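You operate a simulated robot arm through the tools that you are given. There is no shell and no other tool.

You are at the controls of a simulated robot arm. One attempt, no reset.

JOB
Rub both leaves with thinner on the pad and dry the one that softens under the lamp.
Fine: pad back before the lamp goes on; lamp off and parked after. Set down upright: grey pad.

The check looks at the end state, three seconds after you hand in, the way a careful person would. Anything else that was tipped, shoved, dropped, spilled or broken makes it a failure.

ROBOT AND FRAMES
A 7-joint arm with a two-finger parallel gripper, fixed in place. Base frame: the origin is at the foot of the arm, x ahead of it, y to its left, z up. Readings come in m, rad, newtons and seconds.
With the tool pointing down near the work surface it reaches from about 0.24 to 0.68 m from the base axis. Its first joint turns from -1.152 to 1.152 rad. Payload 2.4 kg.
The TCP is the grasp point between the finger pads, 0.03 m short of the fingertips. In the tool frame z runs along the fingers and y along their closing line. Largest opening 0.094 m; finger width 0.028, thickness 0.01; the body of the gripper, 0.05 by 0.096 m, starts 0.055 m behind the TCP.
Orientation is that of the tool frame in the base frame, as a unit quaternion [x, y, z, w]. With the fingers straight down and closing along the base's y, the tool's x points along the base's -x, its y along +y and its z along -z.

CONTROLS
- The arm moves only by the tool step_arm. Its argument "motion" is one flat list of numbers, 7 for each row, row after row: the turn, a rotation vector about the tool's x, y, z in rad, then the shift along the tool's x, y, z in m, then the gripper command, from -1 (fully open) to 1 (shut), values between in proportion. In form: [wx, wy, wz, dx, dy, dz, hand, wx, wy, wz, dx, dy, dz, hand, ...]. A call has 1 to 20 rows; each row shifts and turns the commanded pose from where the row before left it, along the tool's axes as they then stand. A row lasts 0.2 s, in which the tool goes at most 0.05 m and 0.15 rad; a call with a longer step from one row to the next is refused whole, and so is a gripper value outside its range. A pose out of reach is approached as far as the arm can. The call stops where the force on the tool passes 90 N (or 10 N more than at its start, if that is more) or the arm is blocked; 0.2 s more then pass. Each finger travels about 0.153 m/s and halts on what it meets, pressing with about 43 N; the grip force reading is that of the motor and also rises with nothing between the fingers. The clock runs only during rows and for 0.2 s after the last one: add rows that do not move to give the fingers time. The reply holds the time, the measured pose of the TCP, the force on the tool along the base axes, the opening and the grip force, in the units named above and with some noise, with the torque about the TCP (base axes, N m) and any sound that the robot's microphone picked up.
- Cameras (640 x 400 px; columns grow to the right, rows downward): "scene" is fixed at [0.0444, 0.4807, 1.4386]; the picture's right is [-0.67, -0.74, 0.00], its down [-0.47, 0.42, -0.78] and it looks along [0.58, -0.52, -0.63] (base axes); focal length 214 px, centre (320, 200). "wrist" rides on the gripper at [0.076, 0.014, -0.102] in the tool frame; the picture's right is [-0.18, 0.98, 0.00], its down [-0.75, -0.14, -0.64] and it looks along [-0.63, -0.12, 0.77] (tool axes); focal length 243 px, centre (320, 200). There is no depth. A picture from a camera that has moved, and an enlarged one, comes with that camera's place and axes in the base frame and with its lens.
- get_image(camera): a new picture of that camera. It takes no simulated time.
- zoom(camera, box): a new picture of the part [left, top, right, bottom] of that camera's present view, enlarged. It takes no simulated time.
- close_job(): hands the job in; it is judged then, once.

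Nothing tells you positions but the pictures and the camera data. Unless the task says otherwise, let go and move clear before handing in.

The tools are called as a command line: name --argument value ..., lists and objects as JSON in quotes. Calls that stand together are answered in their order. step_arm: Moves the arm, as the interface text tells. Its arguments: {"type":"object","properties":{"motion":{"type":"array","items":{"type":"number"}}},"required":["motion"]} The other tools are called the same way: get_image (camera) takes a picture; zoom (camera, box) takes an enlarged picture of a part of a camera's view; close_job () hands the job in.

At the start:

```text
clock: 0.0
tool_pos: [0.3239, -0.0117, 1.3048]
ee_rot: [0.0, 1.0, 0.0, 0.0]
ft_force: [0.8, 0.7, -0.1]
wrist_torque: [-0.01, 0.0, -0.01]
gripper_width: 0.094
finger_force: 0.1
```

scene: 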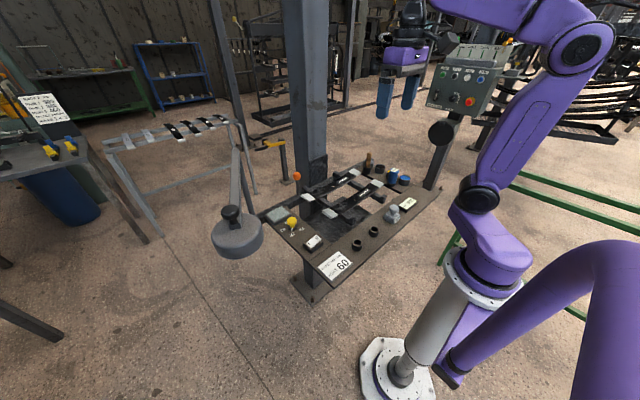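
wrist: 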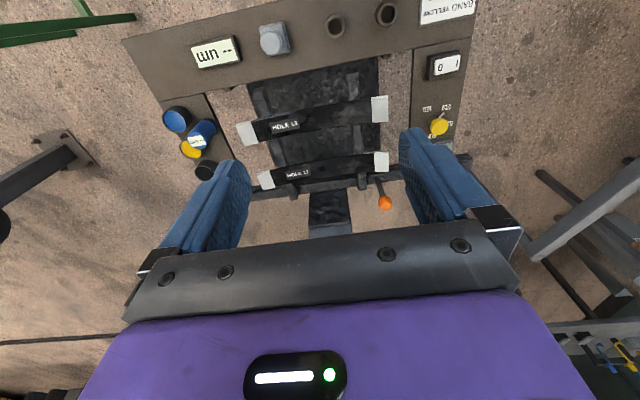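

I see a work table with two dark leaves ("MDLE L2", "MDLE L1"?), bottles, controls and a lamp. I'll enlarge the views before moving anything.

zoom --camera "scene" --box '[200, 140, 360, 240]'

zoom --camera "scene" --box '[320, 140, 440, 215]'

zoom --camera "scene" --box '[260, 200, 420, 300]'

zoom --camera "scene" --box '[400, 30, 528, 110]'

zoom --camera "scene" --box '[0, 80, 128, 160]'

zoom --camera "wrist" --box '[120, 0, 320, 125]'

zoom --camera "wrist" --box '[320, 0, 520, 125]'

zoom --camera "wrist" --box '[140, 90, 300, 190]'

zoom --camera "wrist" --box '[240, 90, 480, 240]'

```text
4.00 times, centred on (280, 190) of scene
camera zoom: at [0.0444, 0.4807, 1.4386], right [-0.67, -0.74, 0.0], down [-0.47, 0.42, -0.78], along [0.58, -0.52, -0.63], focal length 858 px, centre (480, 240)
```

zoom: 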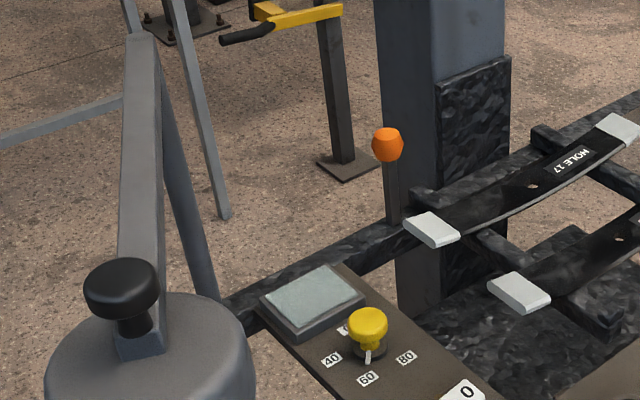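

```text
5.33 times, centred on (380, 178) of scene
camera zoom: at [0.0444, 0.4807, 1.4386], right [-0.67, -0.74, 0.0], down [-0.47, 0.42, -0.78], along [0.58, -0.52, -0.63], focal length 1144 px, centre (0, 320)
```

zoom: 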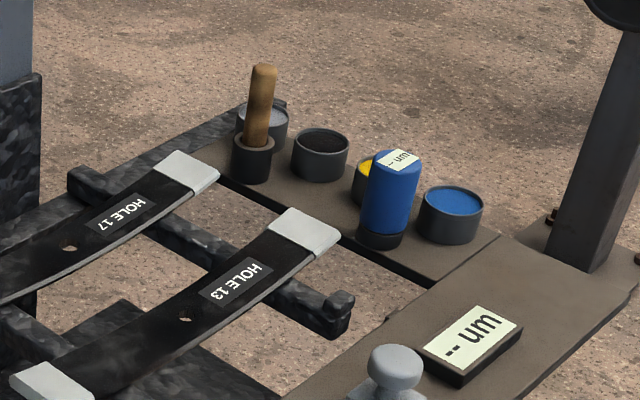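

```text
4.00 times, centred on (340, 250) of scene
camera zoom: at [0.0444, 0.4807, 1.4386], right [-0.67, -0.74, 0.0], down [-0.47, 0.42, -0.78], along [0.58, -0.52, -0.63], focal length 858 px, centre (240, 0)
```

zoom: 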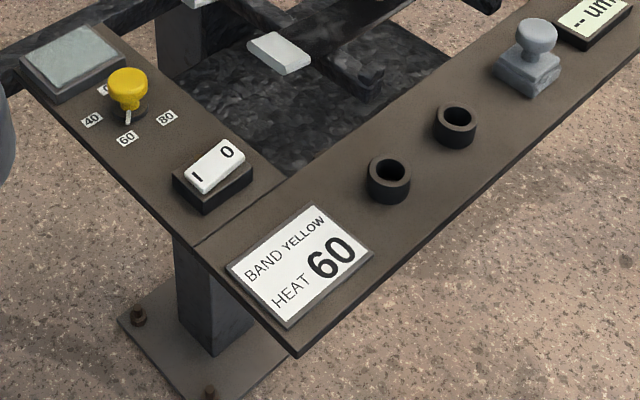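

```text
5.00 times, centred on (464, 70) of scene
camera zoom: at [0.0444, 0.4807, 1.4386], right [-0.67, -0.74, 0.0], down [-0.47, 0.42, -0.78], along [0.58, -0.52, -0.63], focal length 1072 px, centre (-400, 850)
```

zoom: 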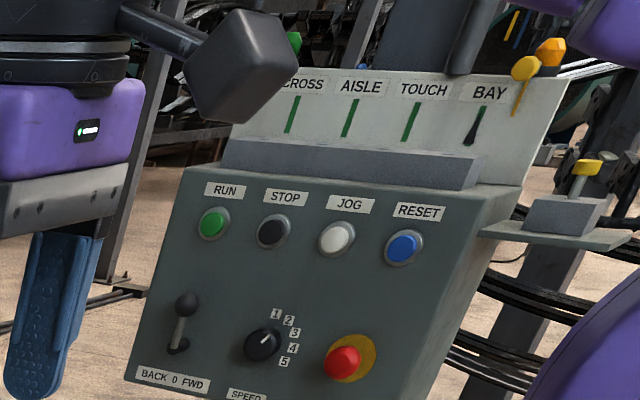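

```text
5.00 times, centred on (64, 120) of scene
camera zoom: at [0.0444, 0.4807, 1.4386], right [-0.67, -0.74, 0.0], down [-0.47, 0.42, -0.78], along [0.58, -0.52, -0.63], focal length 1072 px, centre (1600, 600)
```

zoom: 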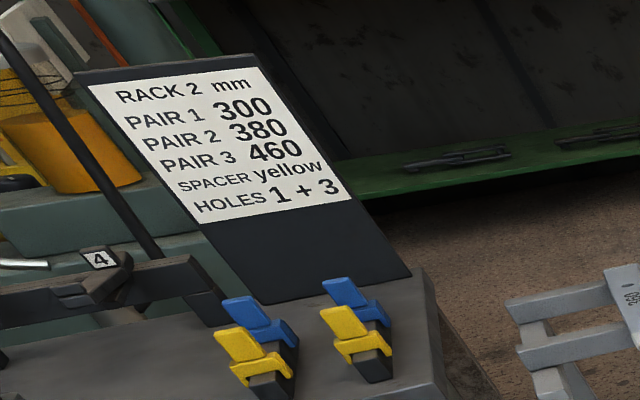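

```text
3.20 times, centred on (220, 62) of wrist
camera zoom: at [0.2484, 0.0028, 1.4071], right [0.18, 0.98, 0.0], down [0.75, -0.14, 0.64], along [0.63, -0.12, -0.77], focal length 776 px, centre (640, 640)
```

zoom: 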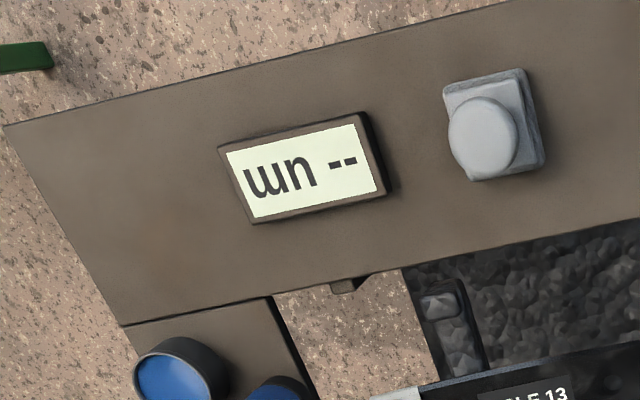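

```text
3.20 times, centred on (420, 62) of wrist
camera zoom: at [0.2484, 0.0028, 1.4071], right [0.18, 0.98, 0.0], down [0.75, -0.14, 0.64], along [0.63, -0.12, -0.77], focal length 776 px, centre (0, 640)
```

zoom: 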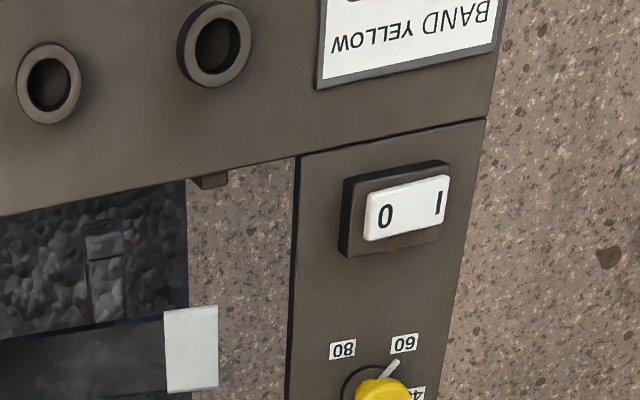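

```text
4.00 times, centred on (220, 140) of wrist
camera zoom: at [0.2484, 0.0028, 1.4071], right [0.18, 0.98, 0.0], down [0.75, -0.14, 0.64], along [0.63, -0.12, -0.77], focal length 970 px, centre (720, 440)
```

zoom: 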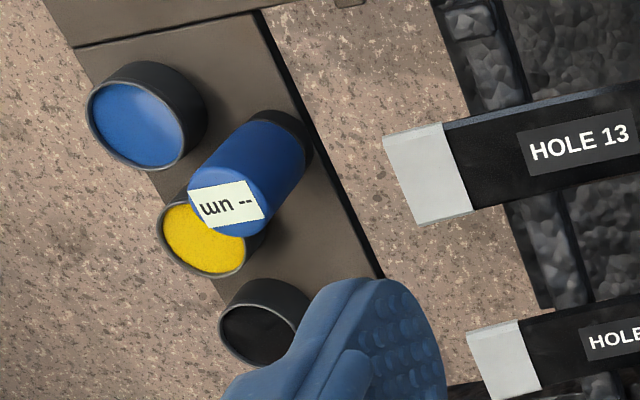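

```text
2.67 times, centred on (360, 165) of wrist
camera zoom: at [0.2484, 0.0028, 1.4071], right [0.18, 0.98, 0.0], down [0.75, -0.14, 0.64], along [0.63, -0.12, -0.77], focal length 647 px, centre (213, 293)
```

zoom: 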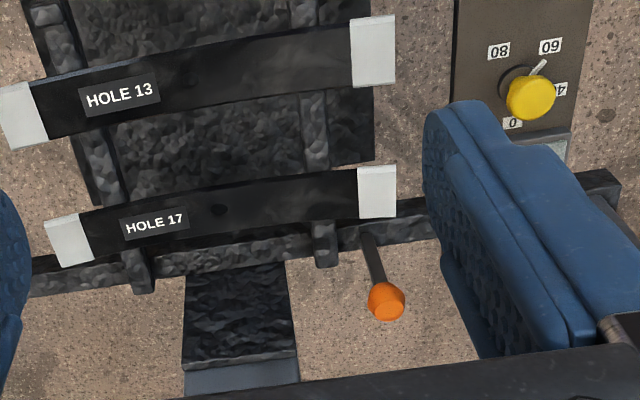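

The grey stamp-like pad is near (0.29,-0.09), the leaves are near x 0.44 and 0.57, and the lamp is parked at the left. I'll turn the wrist to the left for a closer look at the lamp side.

step_arm --motion '[0, 0, -0.14, 0, 0, 0, -1, 0, 0, -0.14, 0, 0, 0, -1, 0, 0, -0.14, 0, 0, 0, -1, 0, 0, -0.14, 0, 0, 0, -1, 0, 0, -0.14, 0, 0, 0, -1, 0, 0, -0.14, 0, 0, 0, -1]'

get_image --camera "wrist"

```text
clock: 1.4
tool_pos: [0.3248, -0.012, 1.3042]
ee_rot: [-0.408, 0.913, 0.0, 0.0]
ft_force: [-0.1, -0.2, 0.8]
wrist_torque: [0.0, 0.04, -0.01]
gripper_width: 0.0939
finger_force: 0.0
```

```text
taken
camera wrist: at [0.2635, -0.059, 1.4072], right [-0.61, 0.79, 0.0], down [0.61, 0.47, 0.64], along [0.51, 0.39, -0.77], focal length 243 px, centre (320, 200)
```

wrist: 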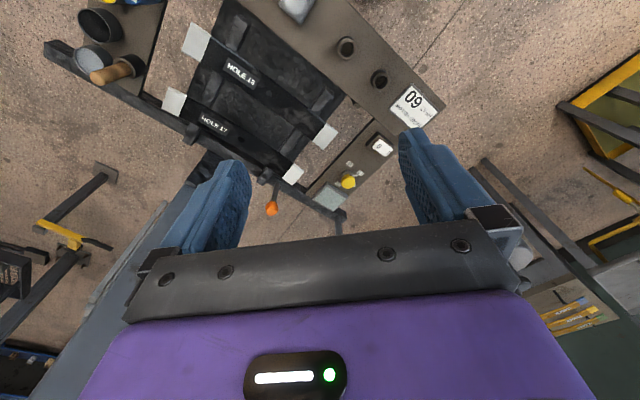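

The left half of the bench shows here: the holders, the switch, the dial, and a light square slab next to the dial. I'll enlarge these.

zoom --camera "wrist" --box '[240, 110, 440, 235]'

zoom --camera "wrist" --box '[40, 0, 240, 125]'

zoom --camera "wrist" --box '[120, 60, 320, 185]'

get_image --camera "scene"

```text
3.20 times, centred on (340, 172) of wrist
camera zoom: at [0.2635, -0.059, 1.4072], right [-0.61, 0.79, 0.0], down [0.61, 0.47, 0.64], along [0.51, 0.39, -0.77], focal length 776 px, centre (256, 288)
```

zoom: 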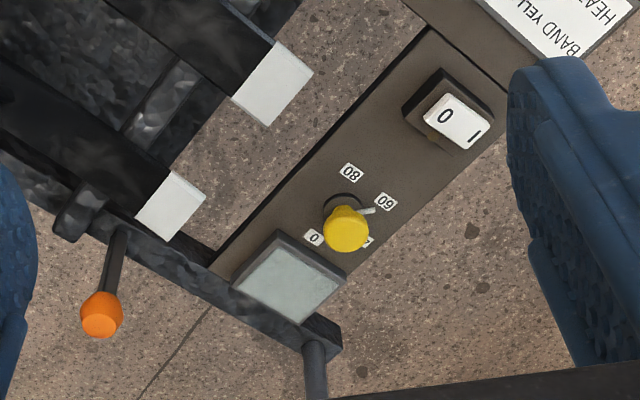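

```text
3.20 times, centred on (140, 62) of wrist
camera zoom: at [0.2635, -0.059, 1.4072], right [-0.61, 0.79, 0.0], down [0.61, 0.47, 0.64], along [0.51, 0.39, -0.77], focal length 776 px, centre (896, 640)
```

zoom: 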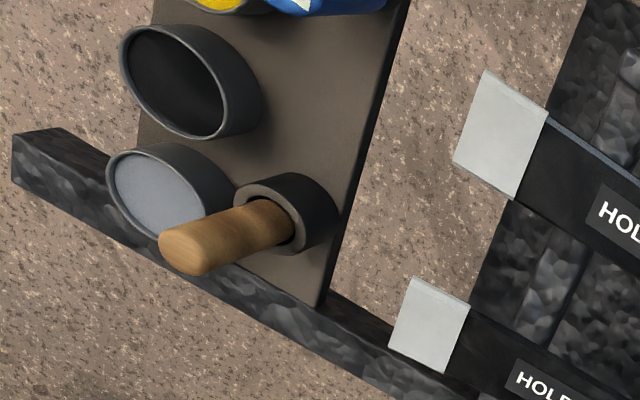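

```text
3.20 times, centred on (220, 122) of wrist
camera zoom: at [0.2635, -0.059, 1.4072], right [-0.61, 0.79, 0.0], down [0.61, 0.47, 0.64], along [0.51, 0.39, -0.77], focal length 776 px, centre (640, 448)
```

zoom: 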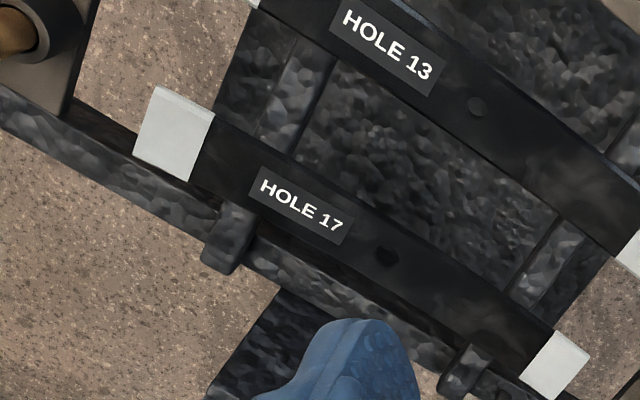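

```text
taken
```

scene: 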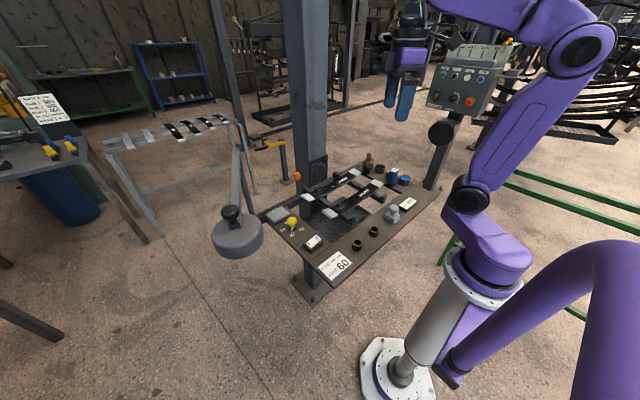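

I need a clear view of the lamp, so I'll move the camera up and left. The path is well above everything.

step_arm --motion '[0, 0, 0, -0.031, 0.018, -0.015, -1, 0, 0, 0, -0.031, 0.018, -0.015, -1, 0, 0, 0, -0.031, 0.018, -0.015, -1, 0, 0, 0, -0.031, 0.018, -0.015, -1, 0, 0, -0.13, 0, 0, 0, -1, 0, 0, -0.13, 0, 0, 0, -1]'

get_image --camera "wrist"

zoom --camera "scene" --box '[190, 130, 318, 270]'

```text
clock: 2.8
tool_pos: [0.3527, 0.1267, 1.3521]
ee_rot: [-0.523, 0.852, -0.001, 0.0]
ft_force: [0.2, 0.0, 0.3]
wrist_torque: [0.02, -0.04, 0.01]
gripper_width: 0.0937
finger_force: 0.0
out of reach, approached as far as the arm can: row 4
```

```text
taken
camera wrist: at [0.3059, 0.0666, 1.4557], right [-0.79, 0.61, 0.0], down [0.47, 0.61, 0.64], along [0.39, 0.51, -0.77], focal length 243 px, centre (320, 200)
```

wrist: 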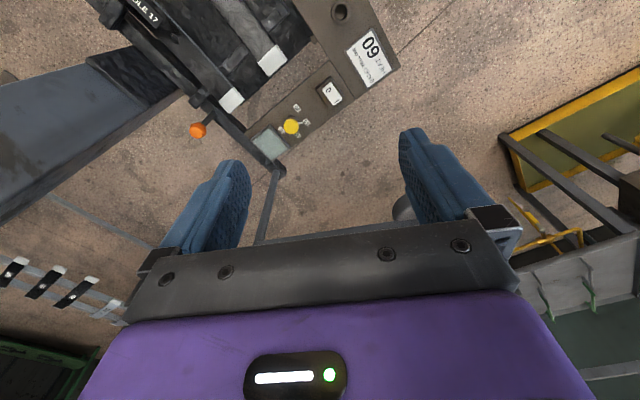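

```text
2.86 times, centred on (254, 200) of scene
camera zoom: at [0.0444, 0.4807, 1.4386], right [-0.67, -0.74, 0.0], down [-0.47, 0.42, -0.78], along [0.58, -0.52, -0.63], focal length 613 px, centre (509, 200)
```

zoom: 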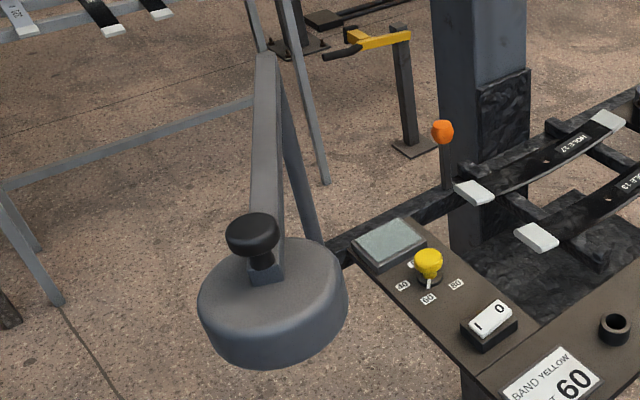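

The lamp is hidden just behind a finger. I'll turn a little more and tilt the tool outward to see it.

step_arm --motion '[0, 0, -0.1, 0, 0, 0, -1, 0, 0, -0.1, 0, 0, 0, -1, 0, 0, -0.1, 0, 0, 0, -1, 0, -0.14, 0, 0, 0, 0, -1, 0, -0.14, 0, 0, 0, 0, -1, 0, -0.14, 0, 0, 0, 0, -1]'

get_image --camera "wrist"

```text
clock: 4.2
tool_pos: [0.3528, 0.1275, 1.3537]
ee_rot: [-0.63, 0.748, 0.135, 0.16]
ft_force: [-0.5, -0.1, 0.1]
wrist_torque: [0.0, -0.01, -0.02]
gripper_width: 0.094
finger_force: 0.0
```

```text
taken
camera wrist: at [0.3208, 0.0213, 1.4165], right [-0.94, 0.33, 0.08], down [0.21, 0.39, 0.89], along [0.27, 0.86, -0.44], focal length 243 px, centre (320, 200)
```

wrist: 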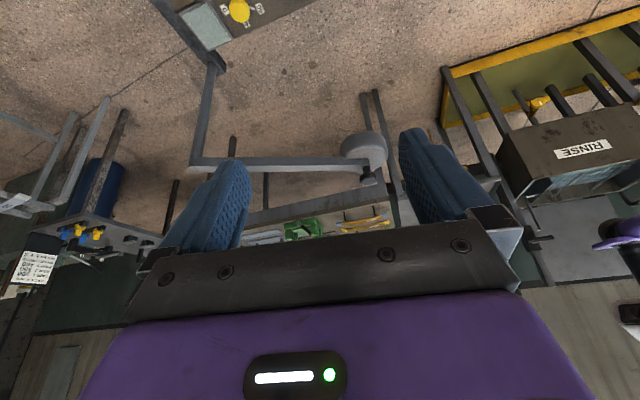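

zoom --camera "wrist" --box '[140, 0, 440, 210]'

zoom --camera "wrist" --box '[290, 100, 420, 200]'

```text
1.90 times, centred on (290, 105) of wrist
camera zoom: at [0.3208, 0.0213, 1.4165], right [-0.94, 0.33, 0.08], down [0.21, 0.39, 0.89], along [0.27, 0.86, -0.44], focal length 462 px, centre (377, 381)
```

zoom: 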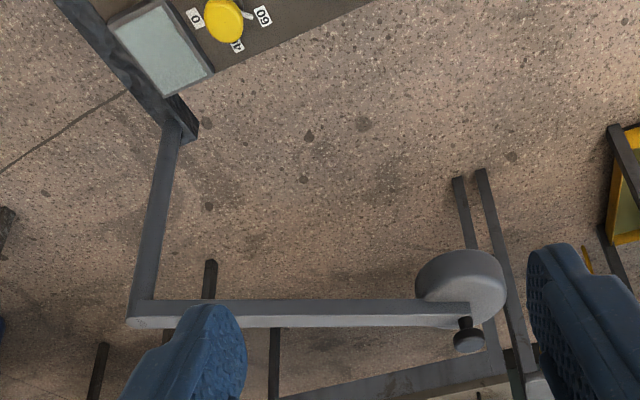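

```text
4.00 times, centred on (355, 150) of wrist
camera zoom: at [0.3208, 0.0213, 1.4165], right [-0.94, 0.33, 0.08], down [0.21, 0.39, 0.89], along [0.27, 0.86, -0.44], focal length 970 px, centre (180, 400)
```

zoom: 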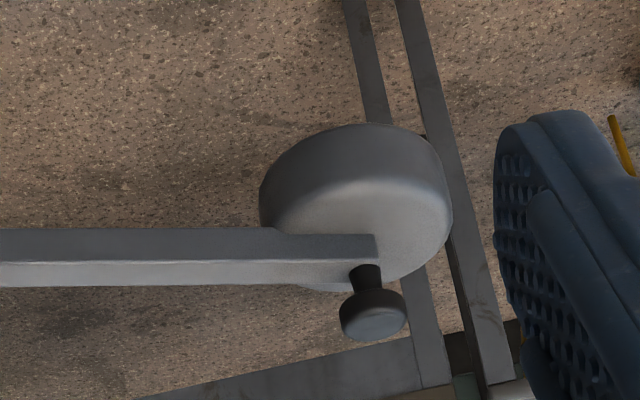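

Now I have the lamp geometry: knob at about (0.350, 0.412, 1.195) and pivot post at about (0.626, 0.294), so the swing radius is about 0.30 m. I'll return upright and go lower over the middle to measure the pad, leaves and tray.

step_arm --motion '[0, 0.14, 0, 0, 0, 0, -1, 0, 0.14, 0, 0, 0, 0, -1, 0, 0.14, 0, 0, 0, 0, -1, 0, 0, 0.14, 0, 0, 0, -1, 0, 0, 0.14, 0, 0, 0, -1, 0, 0, 0.14, 0, 0, 0, -1, 0, 0, 0.14, 0, 0, 0, -1, 0, 0, 0.14, 0, 0, 0, -1, 0, 0, 0.14, 0, 0, 0, -1, 0, 0, 0.14, 0, 0, 0, -1, 0, 0, 0.14, 0, 0, 0, -1, 0, 0, 0.14, 0, 0, 0, -1, 0, 0, 0.14, 0, 0, 0, -1, 0, 0, 0, 0, -0.03, 0.03, -1, 0, 0, 0, 0, -0.03, 0.03, -1, 0, 0, 0, 0, -0.03, 0.03, -1, 0, 0, 0, 0, -0.03, 0.03, -1, 0, 0, 0, 0, -0.03, 0.03, -1]'

get_image --camera "wrist"

```text
clock: 8.0
tool_pos: [0.3544, -0.0236, 1.2018]
ee_rot: [0.0, 1.0, -0.001, 0.0]
ft_force: [0.2, 0.1, 0.4]
wrist_torque: [0.0, -0.01, 0.02]
gripper_width: 0.094
finger_force: 0.0
```

```text
taken
camera wrist: at [0.278, -0.0068, 1.3057], right [0.18, 0.98, 0.0], down [0.75, -0.14, 0.64], along [0.63, -0.12, -0.77], focal length 243 px, centre (320, 200)
```

wrist: 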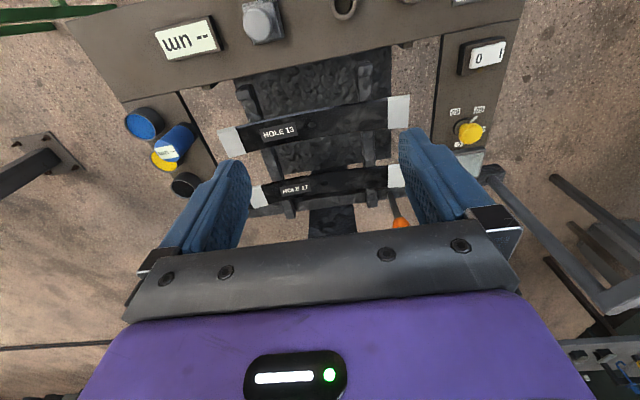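

I'll enlarge the pad, leaves, tray and pots from here and measure them against the fixed camera.

zoom --camera "wrist" --box '[220, 0, 300, 50]'

zoom --camera "wrist" --box '[210, 75, 420, 215]'

zoom --camera "wrist" --box '[430, 30, 530, 190]'

zoom --camera "scene" --box '[372, 190, 420, 230]'

zoom --camera "scene" --box '[255, 195, 319, 235]'

zoom --camera "scene" --box '[300, 160, 396, 240]'

```text
8.00 times, centred on (260, 25) of wrist
camera zoom: at [0.278, -0.0068, 1.3057], right [0.18, 0.98, 0.0], down [0.75, -0.14, 0.64], along [0.63, -0.12, -0.77], focal length 1941 px, centre (800, 1600)
```

zoom: 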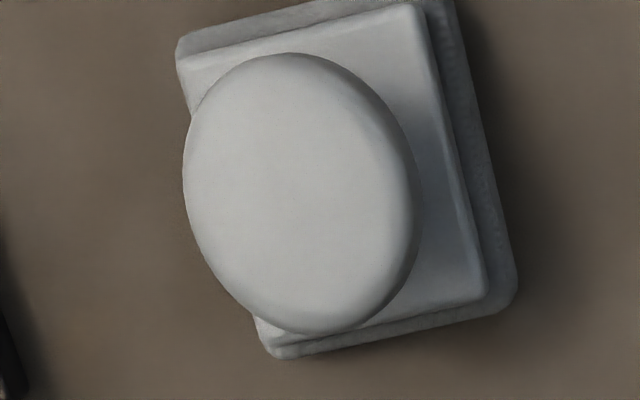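

```text
2.86 times, centred on (315, 145) of wrist
camera zoom: at [0.278, -0.0068, 1.3057], right [0.18, 0.98, 0.0], down [0.75, -0.14, 0.64], along [0.63, -0.12, -0.77], focal length 693 px, centre (334, 357)
```

zoom: 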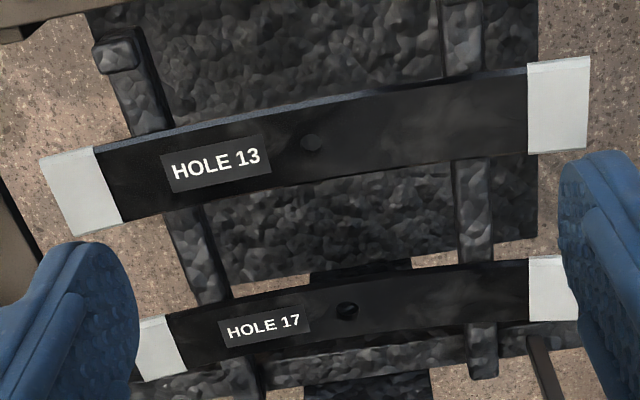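

```text
2.50 times, centred on (480, 110) of wrist
camera zoom: at [0.278, -0.0068, 1.3057], right [0.18, 0.98, 0.0], down [0.75, -0.14, 0.64], along [0.63, -0.12, -0.77], focal length 606 px, centre (-80, 425)
```

zoom: 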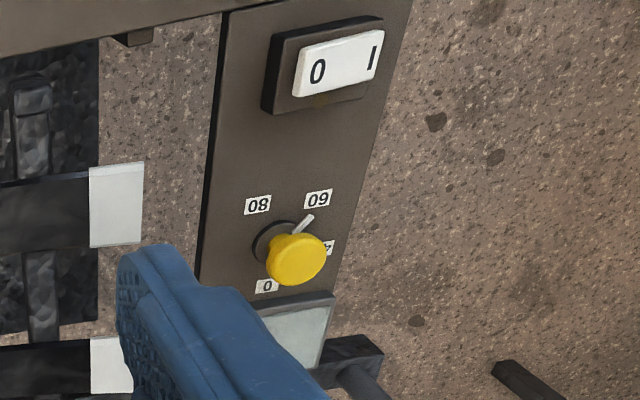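

```text
10.00 times, centred on (396, 210) of scene
camera zoom: at [0.0444, 0.4807, 1.4386], right [-0.67, -0.74, 0.0], down [-0.47, 0.42, -0.78], along [0.58, -0.52, -0.63], focal length 2145 px, centre (-440, 100)
```

zoom: 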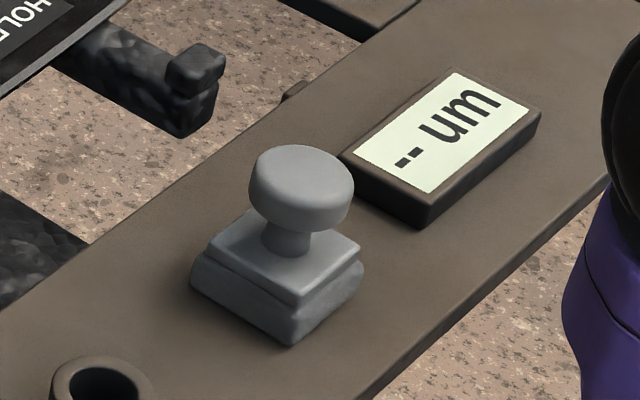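

```text
10.00 times, centred on (287, 215) of scene
camera zoom: at [0.0444, 0.4807, 1.4386], right [-0.67, -0.74, 0.0], down [-0.47, 0.42, -0.78], along [0.58, -0.52, -0.63], focal length 2145 px, centre (650, 50)
```

zoom: 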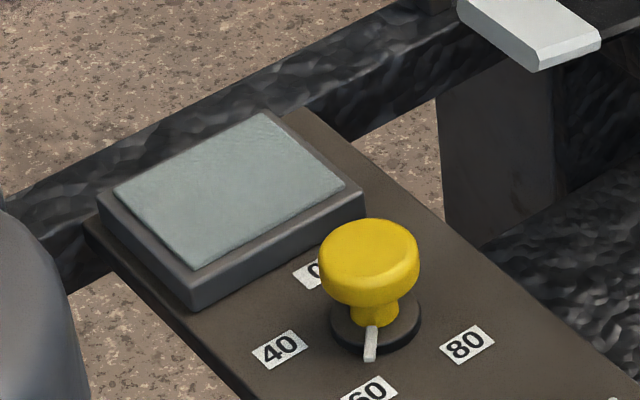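

```text
5.00 times, centred on (348, 200) of scene
camera zoom: at [0.0444, 0.4807, 1.4386], right [-0.67, -0.74, 0.0], down [-0.47, 0.42, -0.78], along [0.58, -0.52, -0.63], focal length 1072 px, centre (180, 200)
```

zoom: 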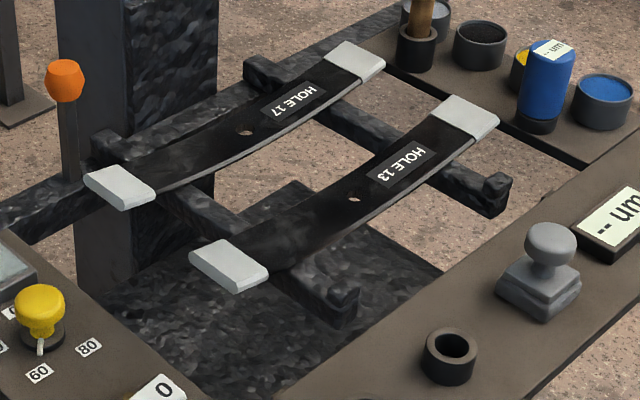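

Measurements so far:
- **Pad:** knob top at about (0.289, -0.082, 0.953), on a table at z≈0.90.
- **Leaves:** centres at (0.434, -0.049, 0.921) and (0.556, -0.05, 0.917).
- **Thinner tray:** felt centre at (0.568, 0.211, 0.915).
- **Dial:** already at 60.

Next I'll go above the pad.

step_arm --motion '[0, 0, 0, 0.01635, -0.0146, 0.037, -0.3, 0, 0, 0, 0.01635, -0.0146, 0.037, -0.3, 0, 0, 0, 0.01635, -0.0146, 0.037, -0.3, 0, 0, 0, 0.01635, -0.0146, 0.037, -0.3, 0, 0, 0, 0, 0, 0, -0.3]'

get_image --camera "wrist"

zoom --camera "scene" --box '[340, 150, 440, 230]'

```text
clock: 9.2
tool_pos: [0.2879, -0.0802, 1.0541]
ee_rot: [0.0, 1.0, 0.0, 0.0]
ft_force: [0.4, 0.1, 0.0]
wrist_torque: [0.01, 0.0, -0.03]
gripper_width: 0.0609
finger_force: 0.1
```

```text
taken
camera wrist: at [0.2112, -0.0651, 1.1571], right [0.18, 0.98, 0.0], down [0.75, -0.14, 0.64], along [0.63, -0.12, -0.77], focal length 243 px, centre (320, 200)
```

wrist: 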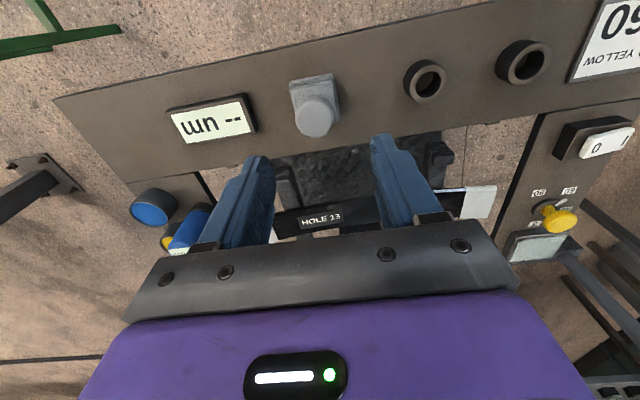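

```text
5.00 times, centred on (390, 190) of scene
camera zoom: at [0.0444, 0.4807, 1.4386], right [-0.67, -0.74, 0.0], down [-0.47, 0.42, -0.78], along [0.58, -0.52, -0.63], focal length 1072 px, centre (-30, 250)
```

zoom: 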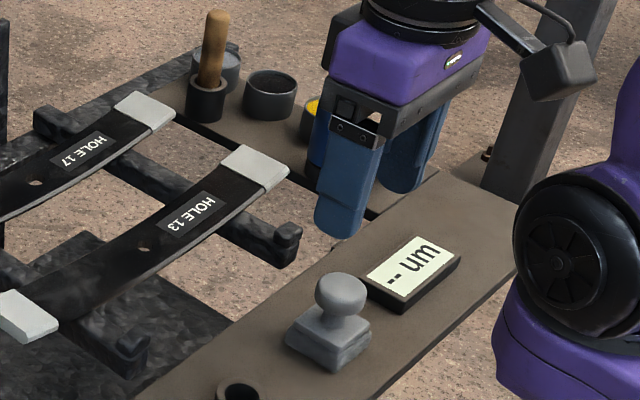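

The pad sits where predicted, with its knob at about (0.2885, -0.084). I'll descend so the fingers straddle the knob above the base, then take a look.

step_arm --motion '[0, 0, 0, -0.001, -0.003, 0.025, -0.3, 0, 0, 0, 0, 0, 0.025, -0.3, 0, 0, 0, 0, 0, 0.025, -0.3, 0, 0, 0, 0, 0, 0.02, -0.3, 0, 0, 0, 0, 0, 0, -0.3]'

zoom --camera "scene" --box '[372, 190, 420, 230]'

zoom --camera "wrist" --box '[240, 100, 400, 220]'

```text
clock: 10.4
tool_pos: [0.2891, -0.0825, 0.9595]
ee_rot: [-0.001, 1.0, 0.0, 0.001]
ft_force: [0.0, 0.5, -0.1]
wrist_torque: [0.0, -0.01, -0.01]
gripper_width: 0.061
finger_force: 0.0
```

```text
10.00 times, centred on (396, 210) of scene
camera zoom: at [0.0444, 0.4807, 1.4386], right [-0.67, -0.74, 0.0], down [-0.47, 0.42, -0.78], along [0.58, -0.52, -0.63], focal length 2145 px, centre (-440, 100)
```

zoom: 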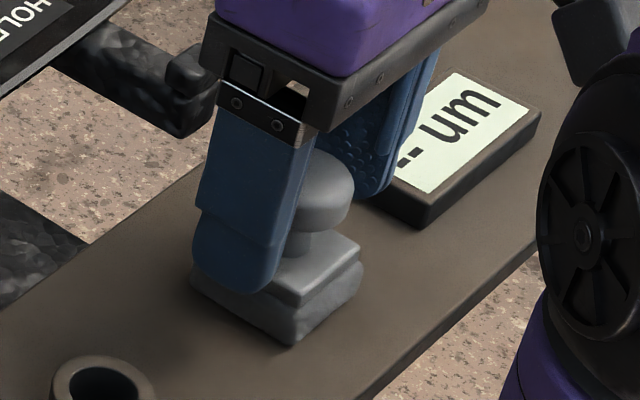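

```text
3.33 times, centred on (320, 160) of wrist
camera zoom: at [0.2128, -0.0676, 1.0621], right [0.18, 0.98, 0.0], down [0.75, -0.14, 0.64], along [0.63, -0.12, -0.77], focal length 809 px, centre (320, 333)
```

zoom: 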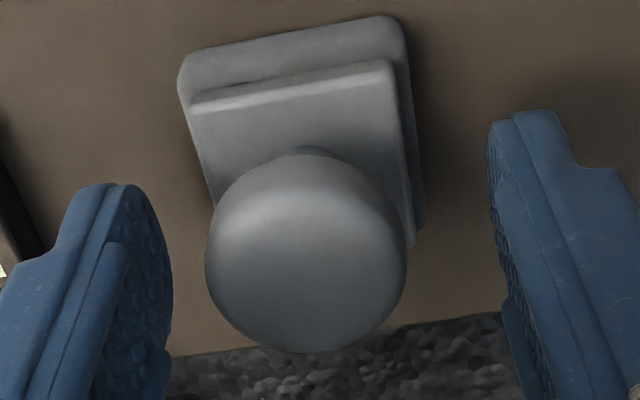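

The fingers are well placed, with the knob roughly centred. I'll correct by 1.5 mm and close.

step_arm --motion '[0, 0, 0, 0.0015, -0.0015, 0.001, -0.3, 0, 0, 0, 0, 0, 0, 0.2, 0, 0, 0, 0, 0, 0, 0.6, 0, 0, 0, 0, 0, 0, 1, 0, 0, 0, 0, 0, 0, 1]'

zoom --camera "wrist" --box '[240, 100, 400, 220]'

```text
clock: 11.6
tool_pos: [0.2876, -0.0843, 0.9585]
ee_rot: [-0.001, 1.0, -0.001, 0.0]
ft_force: [0.0, -0.2, 2.1]
wrist_torque: [0.07, -0.04, -0.05]
gripper_width: 0.0322
finger_force: 43.3
```

```text
3.33 times, centred on (320, 160) of wrist
camera zoom: at [0.2115, -0.0693, 1.0617], right [0.18, 0.98, 0.0], down [0.75, -0.14, 0.64], along [0.63, -0.12, -0.77], focal length 809 px, centre (320, 333)
```

zoom: 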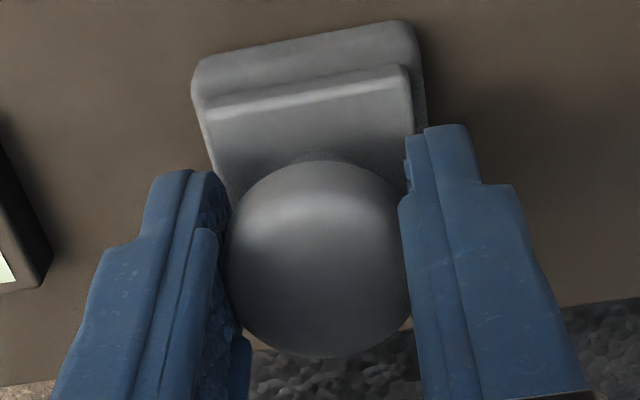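

The pad is gripped at an opening of 0.032, with its rest pose at TCP (0.2876, -0.0843, 0.9585). I'll lift it and carry it over the tray.

step_arm --motion '[0, 0, 0, 0, 0, -0.02, 1, 0, 0, 0, 0, 0, -0.03, 1, 0, 0, 0, 0, 0, -0.03, 1, 0, 0, 0, 0, 0, -0.03, 1]'

step_arm --motion '[0, 0, 0, -0.02744, 0.02863, 0, 1, 0, 0, 0, -0.02744, 0.02863, 0, 1, 0, 0, 0, -0.02744, 0.02863, 0, 1, 0, 0, 0, -0.02744, 0.02863, 0, 1, 0, 0, 0, -0.02744, 0.02863, 0, 1, 0, 0, 0, -0.02744, 0.02863, 0, 1, 0, 0, 0, -0.02744, 0.02863, 0, 1, 0, 0, 0, -0.02744, 0.02863, 0, 1, 0, 0, 0, -0.02744, 0.02863, 0, 1, 0, 0, 0, -0.02744, 0.02863, 0, 1]'

get_image --camera "wrist"

get_image --camera "scene"

```text
clock: 12.6
tool_pos: [0.2862, -0.0835, 1.07]
ee_rot: [0.0, 1.0, 0.001, -0.001]
ft_force: [-0.4, 0.8, 0.2]
wrist_torque: [0.03, -0.04, 0.02]
gripper_width: 0.0
finger_force: 33.3
```

```text
clock: 14.8
tool_pos: [0.5592, 0.2028, 1.0688]
ee_rot: [0.0, 1.0, -0.001, 0.001]
ft_force: [-0.4, -0.1, -0.1]
wrist_torque: [0.03, -0.01, 0.01]
gripper_width: 0.0001
finger_force: 33.8
```

```text
taken
camera wrist: at [0.4833, 0.2173, 1.1723], right [0.19, 0.98, 0.0], down [0.75, -0.14, 0.64], along [0.63, -0.12, -0.77], focal length 243 px, centre (320, 200)
```

wrist: 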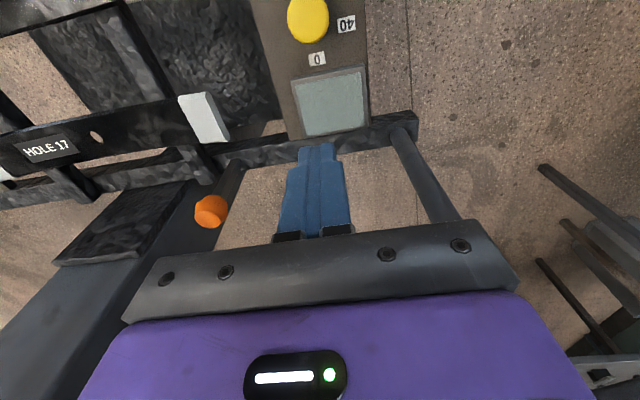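

```text
taken
```

scene: 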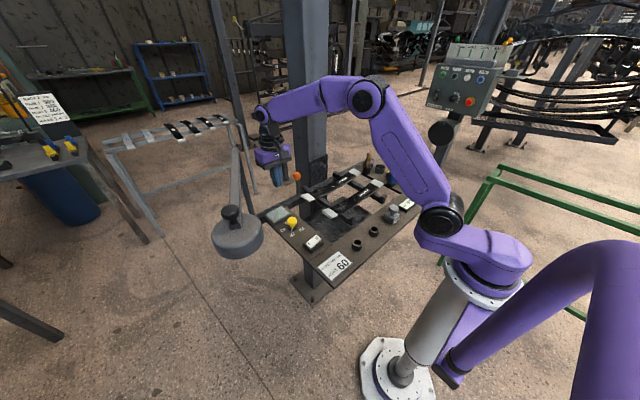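

The fingers closed fully, so the pad slipped out of the grip at the start of the lift. I'll check where it is and whether it is still upright.

zoom --camera "scene" --box '[360, 185, 440, 235]'

zoom --camera "scene" --box '[220, 100, 320, 200]'

zoom --camera "wrist" --box '[260, 0, 420, 150]'

```text
8.00 times, centred on (400, 210) of scene
camera zoom: at [0.0444, 0.4807, 1.4386], right [-0.67, -0.74, 0.0], down [-0.47, 0.42, -0.78], along [0.58, -0.52, -0.63], focal length 1716 px, centre (-320, 120)
```

zoom: 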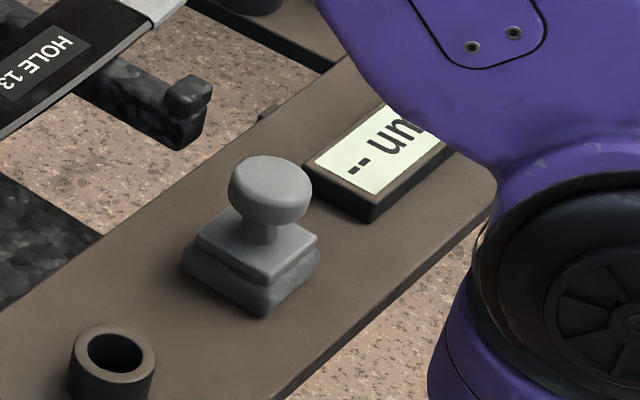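

```text
4.00 times, centred on (270, 150) of scene
camera zoom: at [0.0444, 0.4807, 1.4386], right [-0.67, -0.74, 0.0], down [-0.47, 0.42, -0.78], along [0.58, -0.52, -0.63], focal length 858 px, centre (520, 400)
```

zoom: 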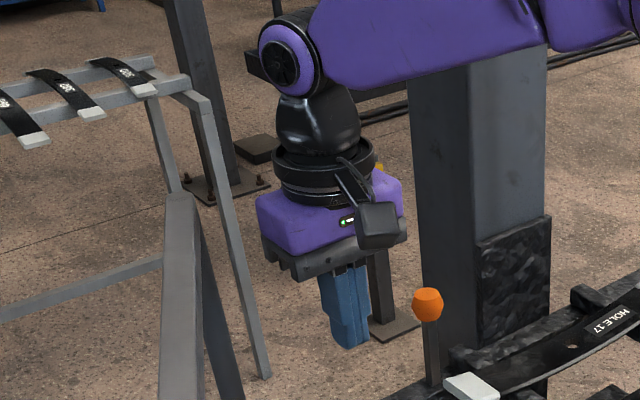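

```text
2.67 times, centred on (340, 75) of wrist
camera zoom: at [0.4833, 0.2173, 1.1723], right [0.19, 0.98, 0.0], down [0.75, -0.14, 0.64], along [0.63, -0.12, -0.77], focal length 647 px, centre (267, 533)
```

zoom: 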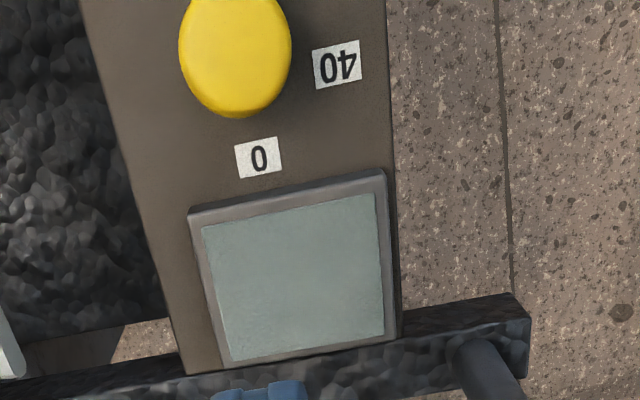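

The pad is still upright at its place, so nothing was disturbed; the grip was simply too high on the cap. I'll go back, descend lower in small steps and grip again.

step_arm --motion '[0, 0, 0, 0.02718, -0.0287, 0, 1, 0, 0, 0, 0.02718, -0.0287, 0, 1, 0, 0, 0, 0.02718, -0.0287, 0, 1, 0, 0, 0, 0.02718, -0.0287, 0, 1, 0, 0, 0, 0.02718, -0.0287, 0, 1, 0, 0, 0, 0.02718, -0.0287, 0, 1, 0, 0, 0, 0.02718, -0.0287, 0, 1, 0, 0, 0, 0.02718, -0.0287, 0, 1, 0, 0, 0, 0.02718, -0.0287, 0, 0.4, 0, 0, 0, 0.02718, -0.0287, 0, -0.3, 0, 0, 0, 0, 0, 0, -0.3]'

zoom --camera "wrist" --box '[240, 60, 400, 180]'

```text
clock: 17.2
tool_pos: [0.2891, -0.0851, 1.0689]
ee_rot: [0.0, 1.0, 0.0, 0.0]
ft_force: [0.0, 0.1, -0.1]
wrist_torque: [0.02, -0.02, 0.0]
gripper_width: 0.0611
finger_force: 0.1
```

```text
3.33 times, centred on (320, 120) of wrist
camera zoom: at [0.213, -0.0708, 1.1725], right [0.18, 0.98, 0.0], down [0.75, -0.14, 0.64], along [0.63, -0.12, -0.77], focal length 809 px, centre (320, 467)
```

zoom: 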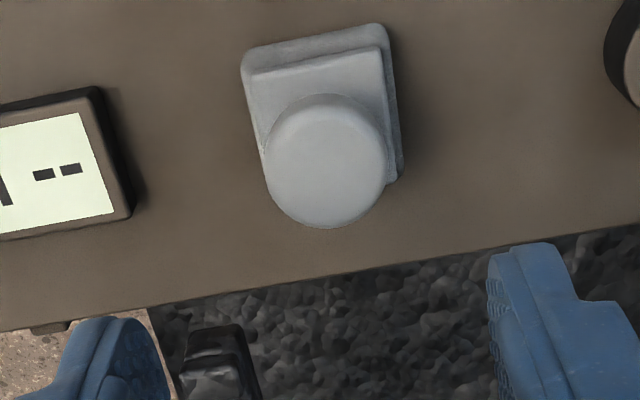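

Comparing two camera heights puts the cap centre at about (0.291, -0.0845, 0.944). I'll centre on it and descend in small steps, watching the force.

step_arm --motion '[0, 0, 0, -0.0019, 0.0006, 0.025, -0.3, 0, 0, 0, 0, 0, 0.025, -0.3, 0, 0, 0, 0, 0, 0.025, -0.3, 0, 0, 0, 0, 0, 0.025, -0.3, 0, 0, 0, 0, 0, 0.011, -0.3, 0, 0, 0, 0, 0, 0, -0.3]'

step_arm --motion '[0, 0, 0, 0, 0, 0.003, -0.3, 0, 0, 0, 0, 0, 0, -0.3]'

step_arm --motion '[0, 0, 0, 0, 0, 0.002, -0.3, 0, 0, 0, 0, 0, 0, -0.3]'

step_arm --motion '[0, 0, 0, 0, 0, 0.002, -0.3, 0, 0, 0, 0, 0, 0, -0.3]'

zoom --camera "scene" --box '[372, 190, 420, 230]'

zoom --camera "wrist" --box '[240, 100, 400, 220]'

```text
clock: 18.6
tool_pos: [0.2915, -0.0844, 0.9559]
ee_rot: [0.0, 1.0, 0.0, 0.0]
ft_force: [-1.2, 0.5, -0.2]
wrist_torque: [0.0, 0.0, 0.02]
gripper_width: 0.0613
finger_force: 0.0
```

```text
clock: 19.2
tool_pos: [0.2924, -0.0835, 0.9535]
ee_rot: [0.0, 1.0, 0.0, 0.0]
ft_force: [-0.4, 0.3, -0.1]
wrist_torque: [0.0, 0.0, 0.02]
gripper_width: 0.061
finger_force: 0.0
```

```text
clock: 19.8
tool_pos: [0.2912, -0.0846, 0.9524]
ee_rot: [0.0, 1.0, 0.0, 0.0]
ft_force: [-0.1, 0.2, -0.5]
wrist_torque: [0.04, 0.0, 0.02]
gripper_width: 0.0611
finger_force: 0.0
```

```text
clock: 20.4
tool_pos: [0.2907, -0.0848, 0.95]
ee_rot: [0.0, 1.0, -0.001, 0.0]
ft_force: [0.1, 0.5, 1.2]
wrist_torque: [-0.01, -0.01, -0.04]
gripper_width: 0.0611
finger_force: 0.0
```

```text
10.00 times, centred on (396, 210) of scene
camera zoom: at [0.0444, 0.4807, 1.4386], right [-0.67, -0.74, 0.0], down [-0.47, 0.42, -0.78], along [0.58, -0.52, -0.63], focal length 2145 px, centre (-440, 100)
```

zoom: 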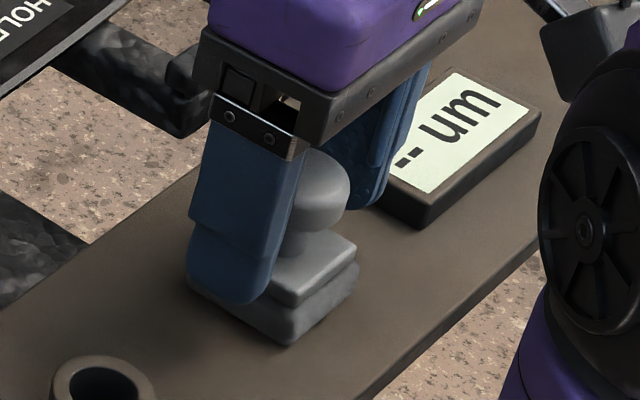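

```text
3.33 times, centred on (320, 160) of wrist
camera zoom: at [0.2151, -0.0698, 1.0539], right [0.18, 0.98, 0.0], down [0.75, -0.14, 0.64], along [0.63, -0.12, -0.77], focal length 809 px, centre (320, 333)
```

zoom: 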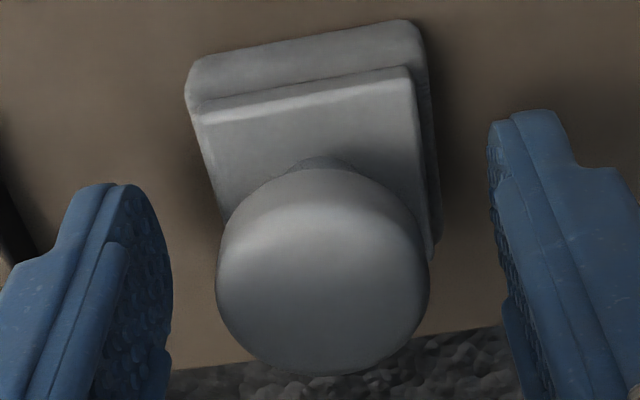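

The fingers are lower now, with the tips just above the base. I'll close on the cap and do a small test lift.

step_arm --motion '[0, 0, 0, 0, 0, 0, 0, 0, 0, 0, 0, 0, 0, 0.3, 0, 0, 0, 0, 0, 0, 0.6, 0, 0, 0, 0, 0, 0, 1, 0, 0, 0, 0, 0, 0, 1]'

step_arm --motion '[0, 0, 0, 0, 0, -0.003, 1, 0, 0, 0, 0, 0, -0.003, 1, 0, 0, 0, 0, 0, -0.004, 1, 0, 0, 0, 0, 0, 0, 1]'

zoom --camera "scene" --box '[372, 190, 420, 230]'

zoom --camera "wrist" --box '[240, 100, 400, 220]'

```text
clock: 21.6
tool_pos: [0.2919, -0.0848, 0.9511]
ee_rot: [0.0, 1.0, 0.0, -0.001]
ft_force: [-0.9, 0.2, -0.4]
wrist_torque: [-0.02, 0.02, 0.01]
gripper_width: 0.0379
finger_force: 42.9
```

```text
clock: 22.6
tool_pos: [0.2917, -0.0852, 0.9613]
ee_rot: [0.0, 1.0, 0.0, 0.0]
ft_force: [0.3, 0.3, -0.9]
wrist_torque: [-0.02, -0.03, 0.01]
gripper_width: 0.0379
finger_force: 43.2
```

```text
10.00 times, centred on (396, 210) of scene
camera zoom: at [0.0444, 0.4807, 1.4386], right [-0.67, -0.74, 0.0], down [-0.47, 0.42, -0.78], along [0.58, -0.52, -0.63], focal length 2145 px, centre (-440, 100)
```

zoom: 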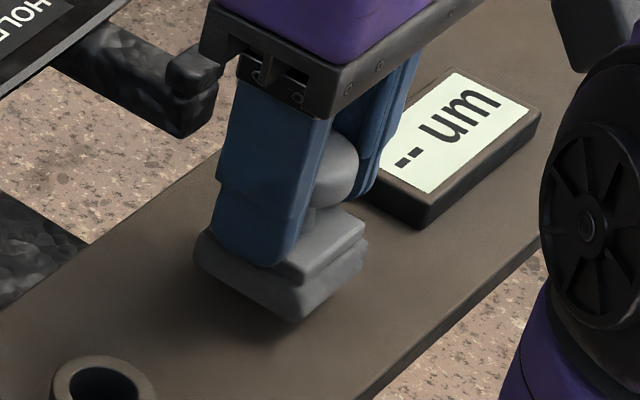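

```text
3.33 times, centred on (320, 160) of wrist
camera zoom: at [0.215, -0.0699, 1.0646], right [0.18, 0.98, 0.0], down [0.75, -0.14, 0.64], along [0.63, -0.12, -0.77], focal length 809 px, centre (320, 333)
```

zoom: 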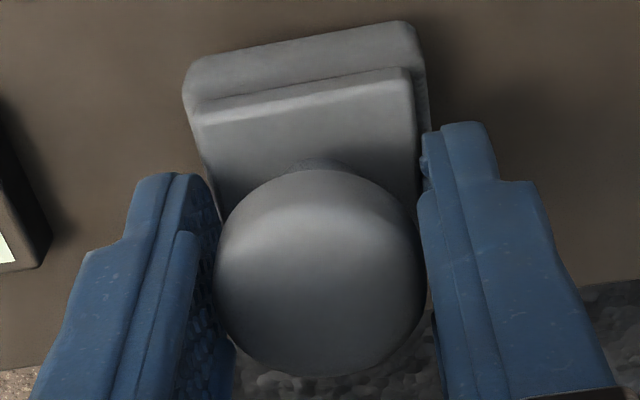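

The grip now holds at 0.038 and the pad is lifted level. I'll carry it to above the felt tray at about (0.572, 0.211).

step_arm --motion '[0, 0, 0, 0, 0, -0.01, 1, 0, 0, 0, 0, 0, -0.02, 1, 0, 0, 0, 0, 0, -0.03, 1, 0, 0, 0, 0, 0, -0.03, 1, 0, 0, 0, 0, 0, -0.02, 1, 0, 0, 0, 0, 0, 0, 1]'

step_arm --motion '[0, 0, 0, -0.014, 0.0148, 0, 1, 0, 0, 0, -0.02805, 0.0295, 0, 1, 0, 0, 0, -0.02805, 0.0295, 0, 1, 0, 0, 0, -0.02805, 0.0295, 0, 1, 0, 0, 0, -0.02805, 0.0295, 0, 1, 0, 0, 0, -0.02805, 0.0295, 0, 1, 0, 0, 0, -0.02805, 0.0295, 0, 1, 0, 0, 0, -0.02805, 0.0295, 0, 1, 0, 0, 0, -0.02805, 0.0295, 0, 1, 0, 0, 0, -0.02805, 0.0295, 0, 1, 0, 0, 0, -0.014, 0.0148, 0, 1, 0, 0, 0, 0, 0, 0, 1]'

get_image --camera "wrist"

zoom --camera "scene" --box '[220, 120, 340, 220]'

```text
clock: 24.0
tool_pos: [0.2937, -0.0854, 1.072]
ee_rot: [0.001, 1.0, 0.0, 0.0]
ft_force: [0.5, -1.4, -0.7]
wrist_torque: [-0.01, 0.03, -0.01]
gripper_width: 0.0377
finger_force: 43.1
```

```text
clock: 26.6
tool_pos: [0.5734, 0.2102, 1.0709]
ee_rot: [0.0, 1.0, 0.0, -0.001]
ft_force: [0.3, -0.3, -0.4]
wrist_torque: [0.02, 0.0, -0.01]
gripper_width: 0.038
finger_force: 43.2
```

```text
taken
camera wrist: at [0.4971, 0.2251, 1.1736], right [0.18, 0.98, 0.0], down [0.75, -0.14, 0.64], along [0.63, -0.12, -0.77], focal length 243 px, centre (320, 200)
```

wrist: 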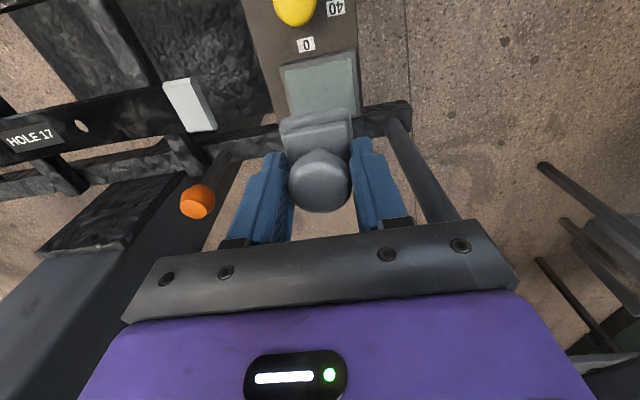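

```text
4.00 times, centred on (280, 170) of scene
camera zoom: at [0.0444, 0.4807, 1.4386], right [-0.67, -0.74, 0.0], down [-0.47, 0.42, -0.78], along [0.58, -0.52, -0.63], focal length 858 px, centre (480, 320)
```

zoom: 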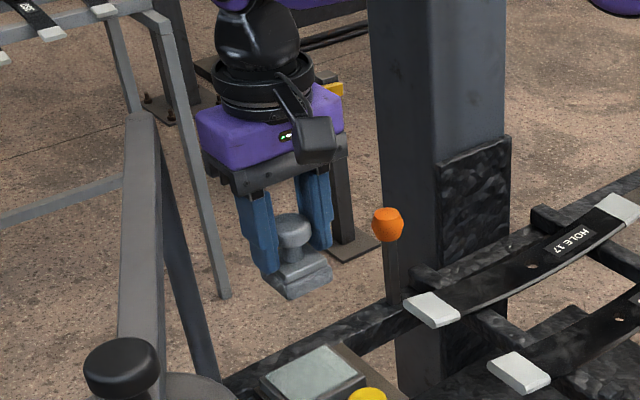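

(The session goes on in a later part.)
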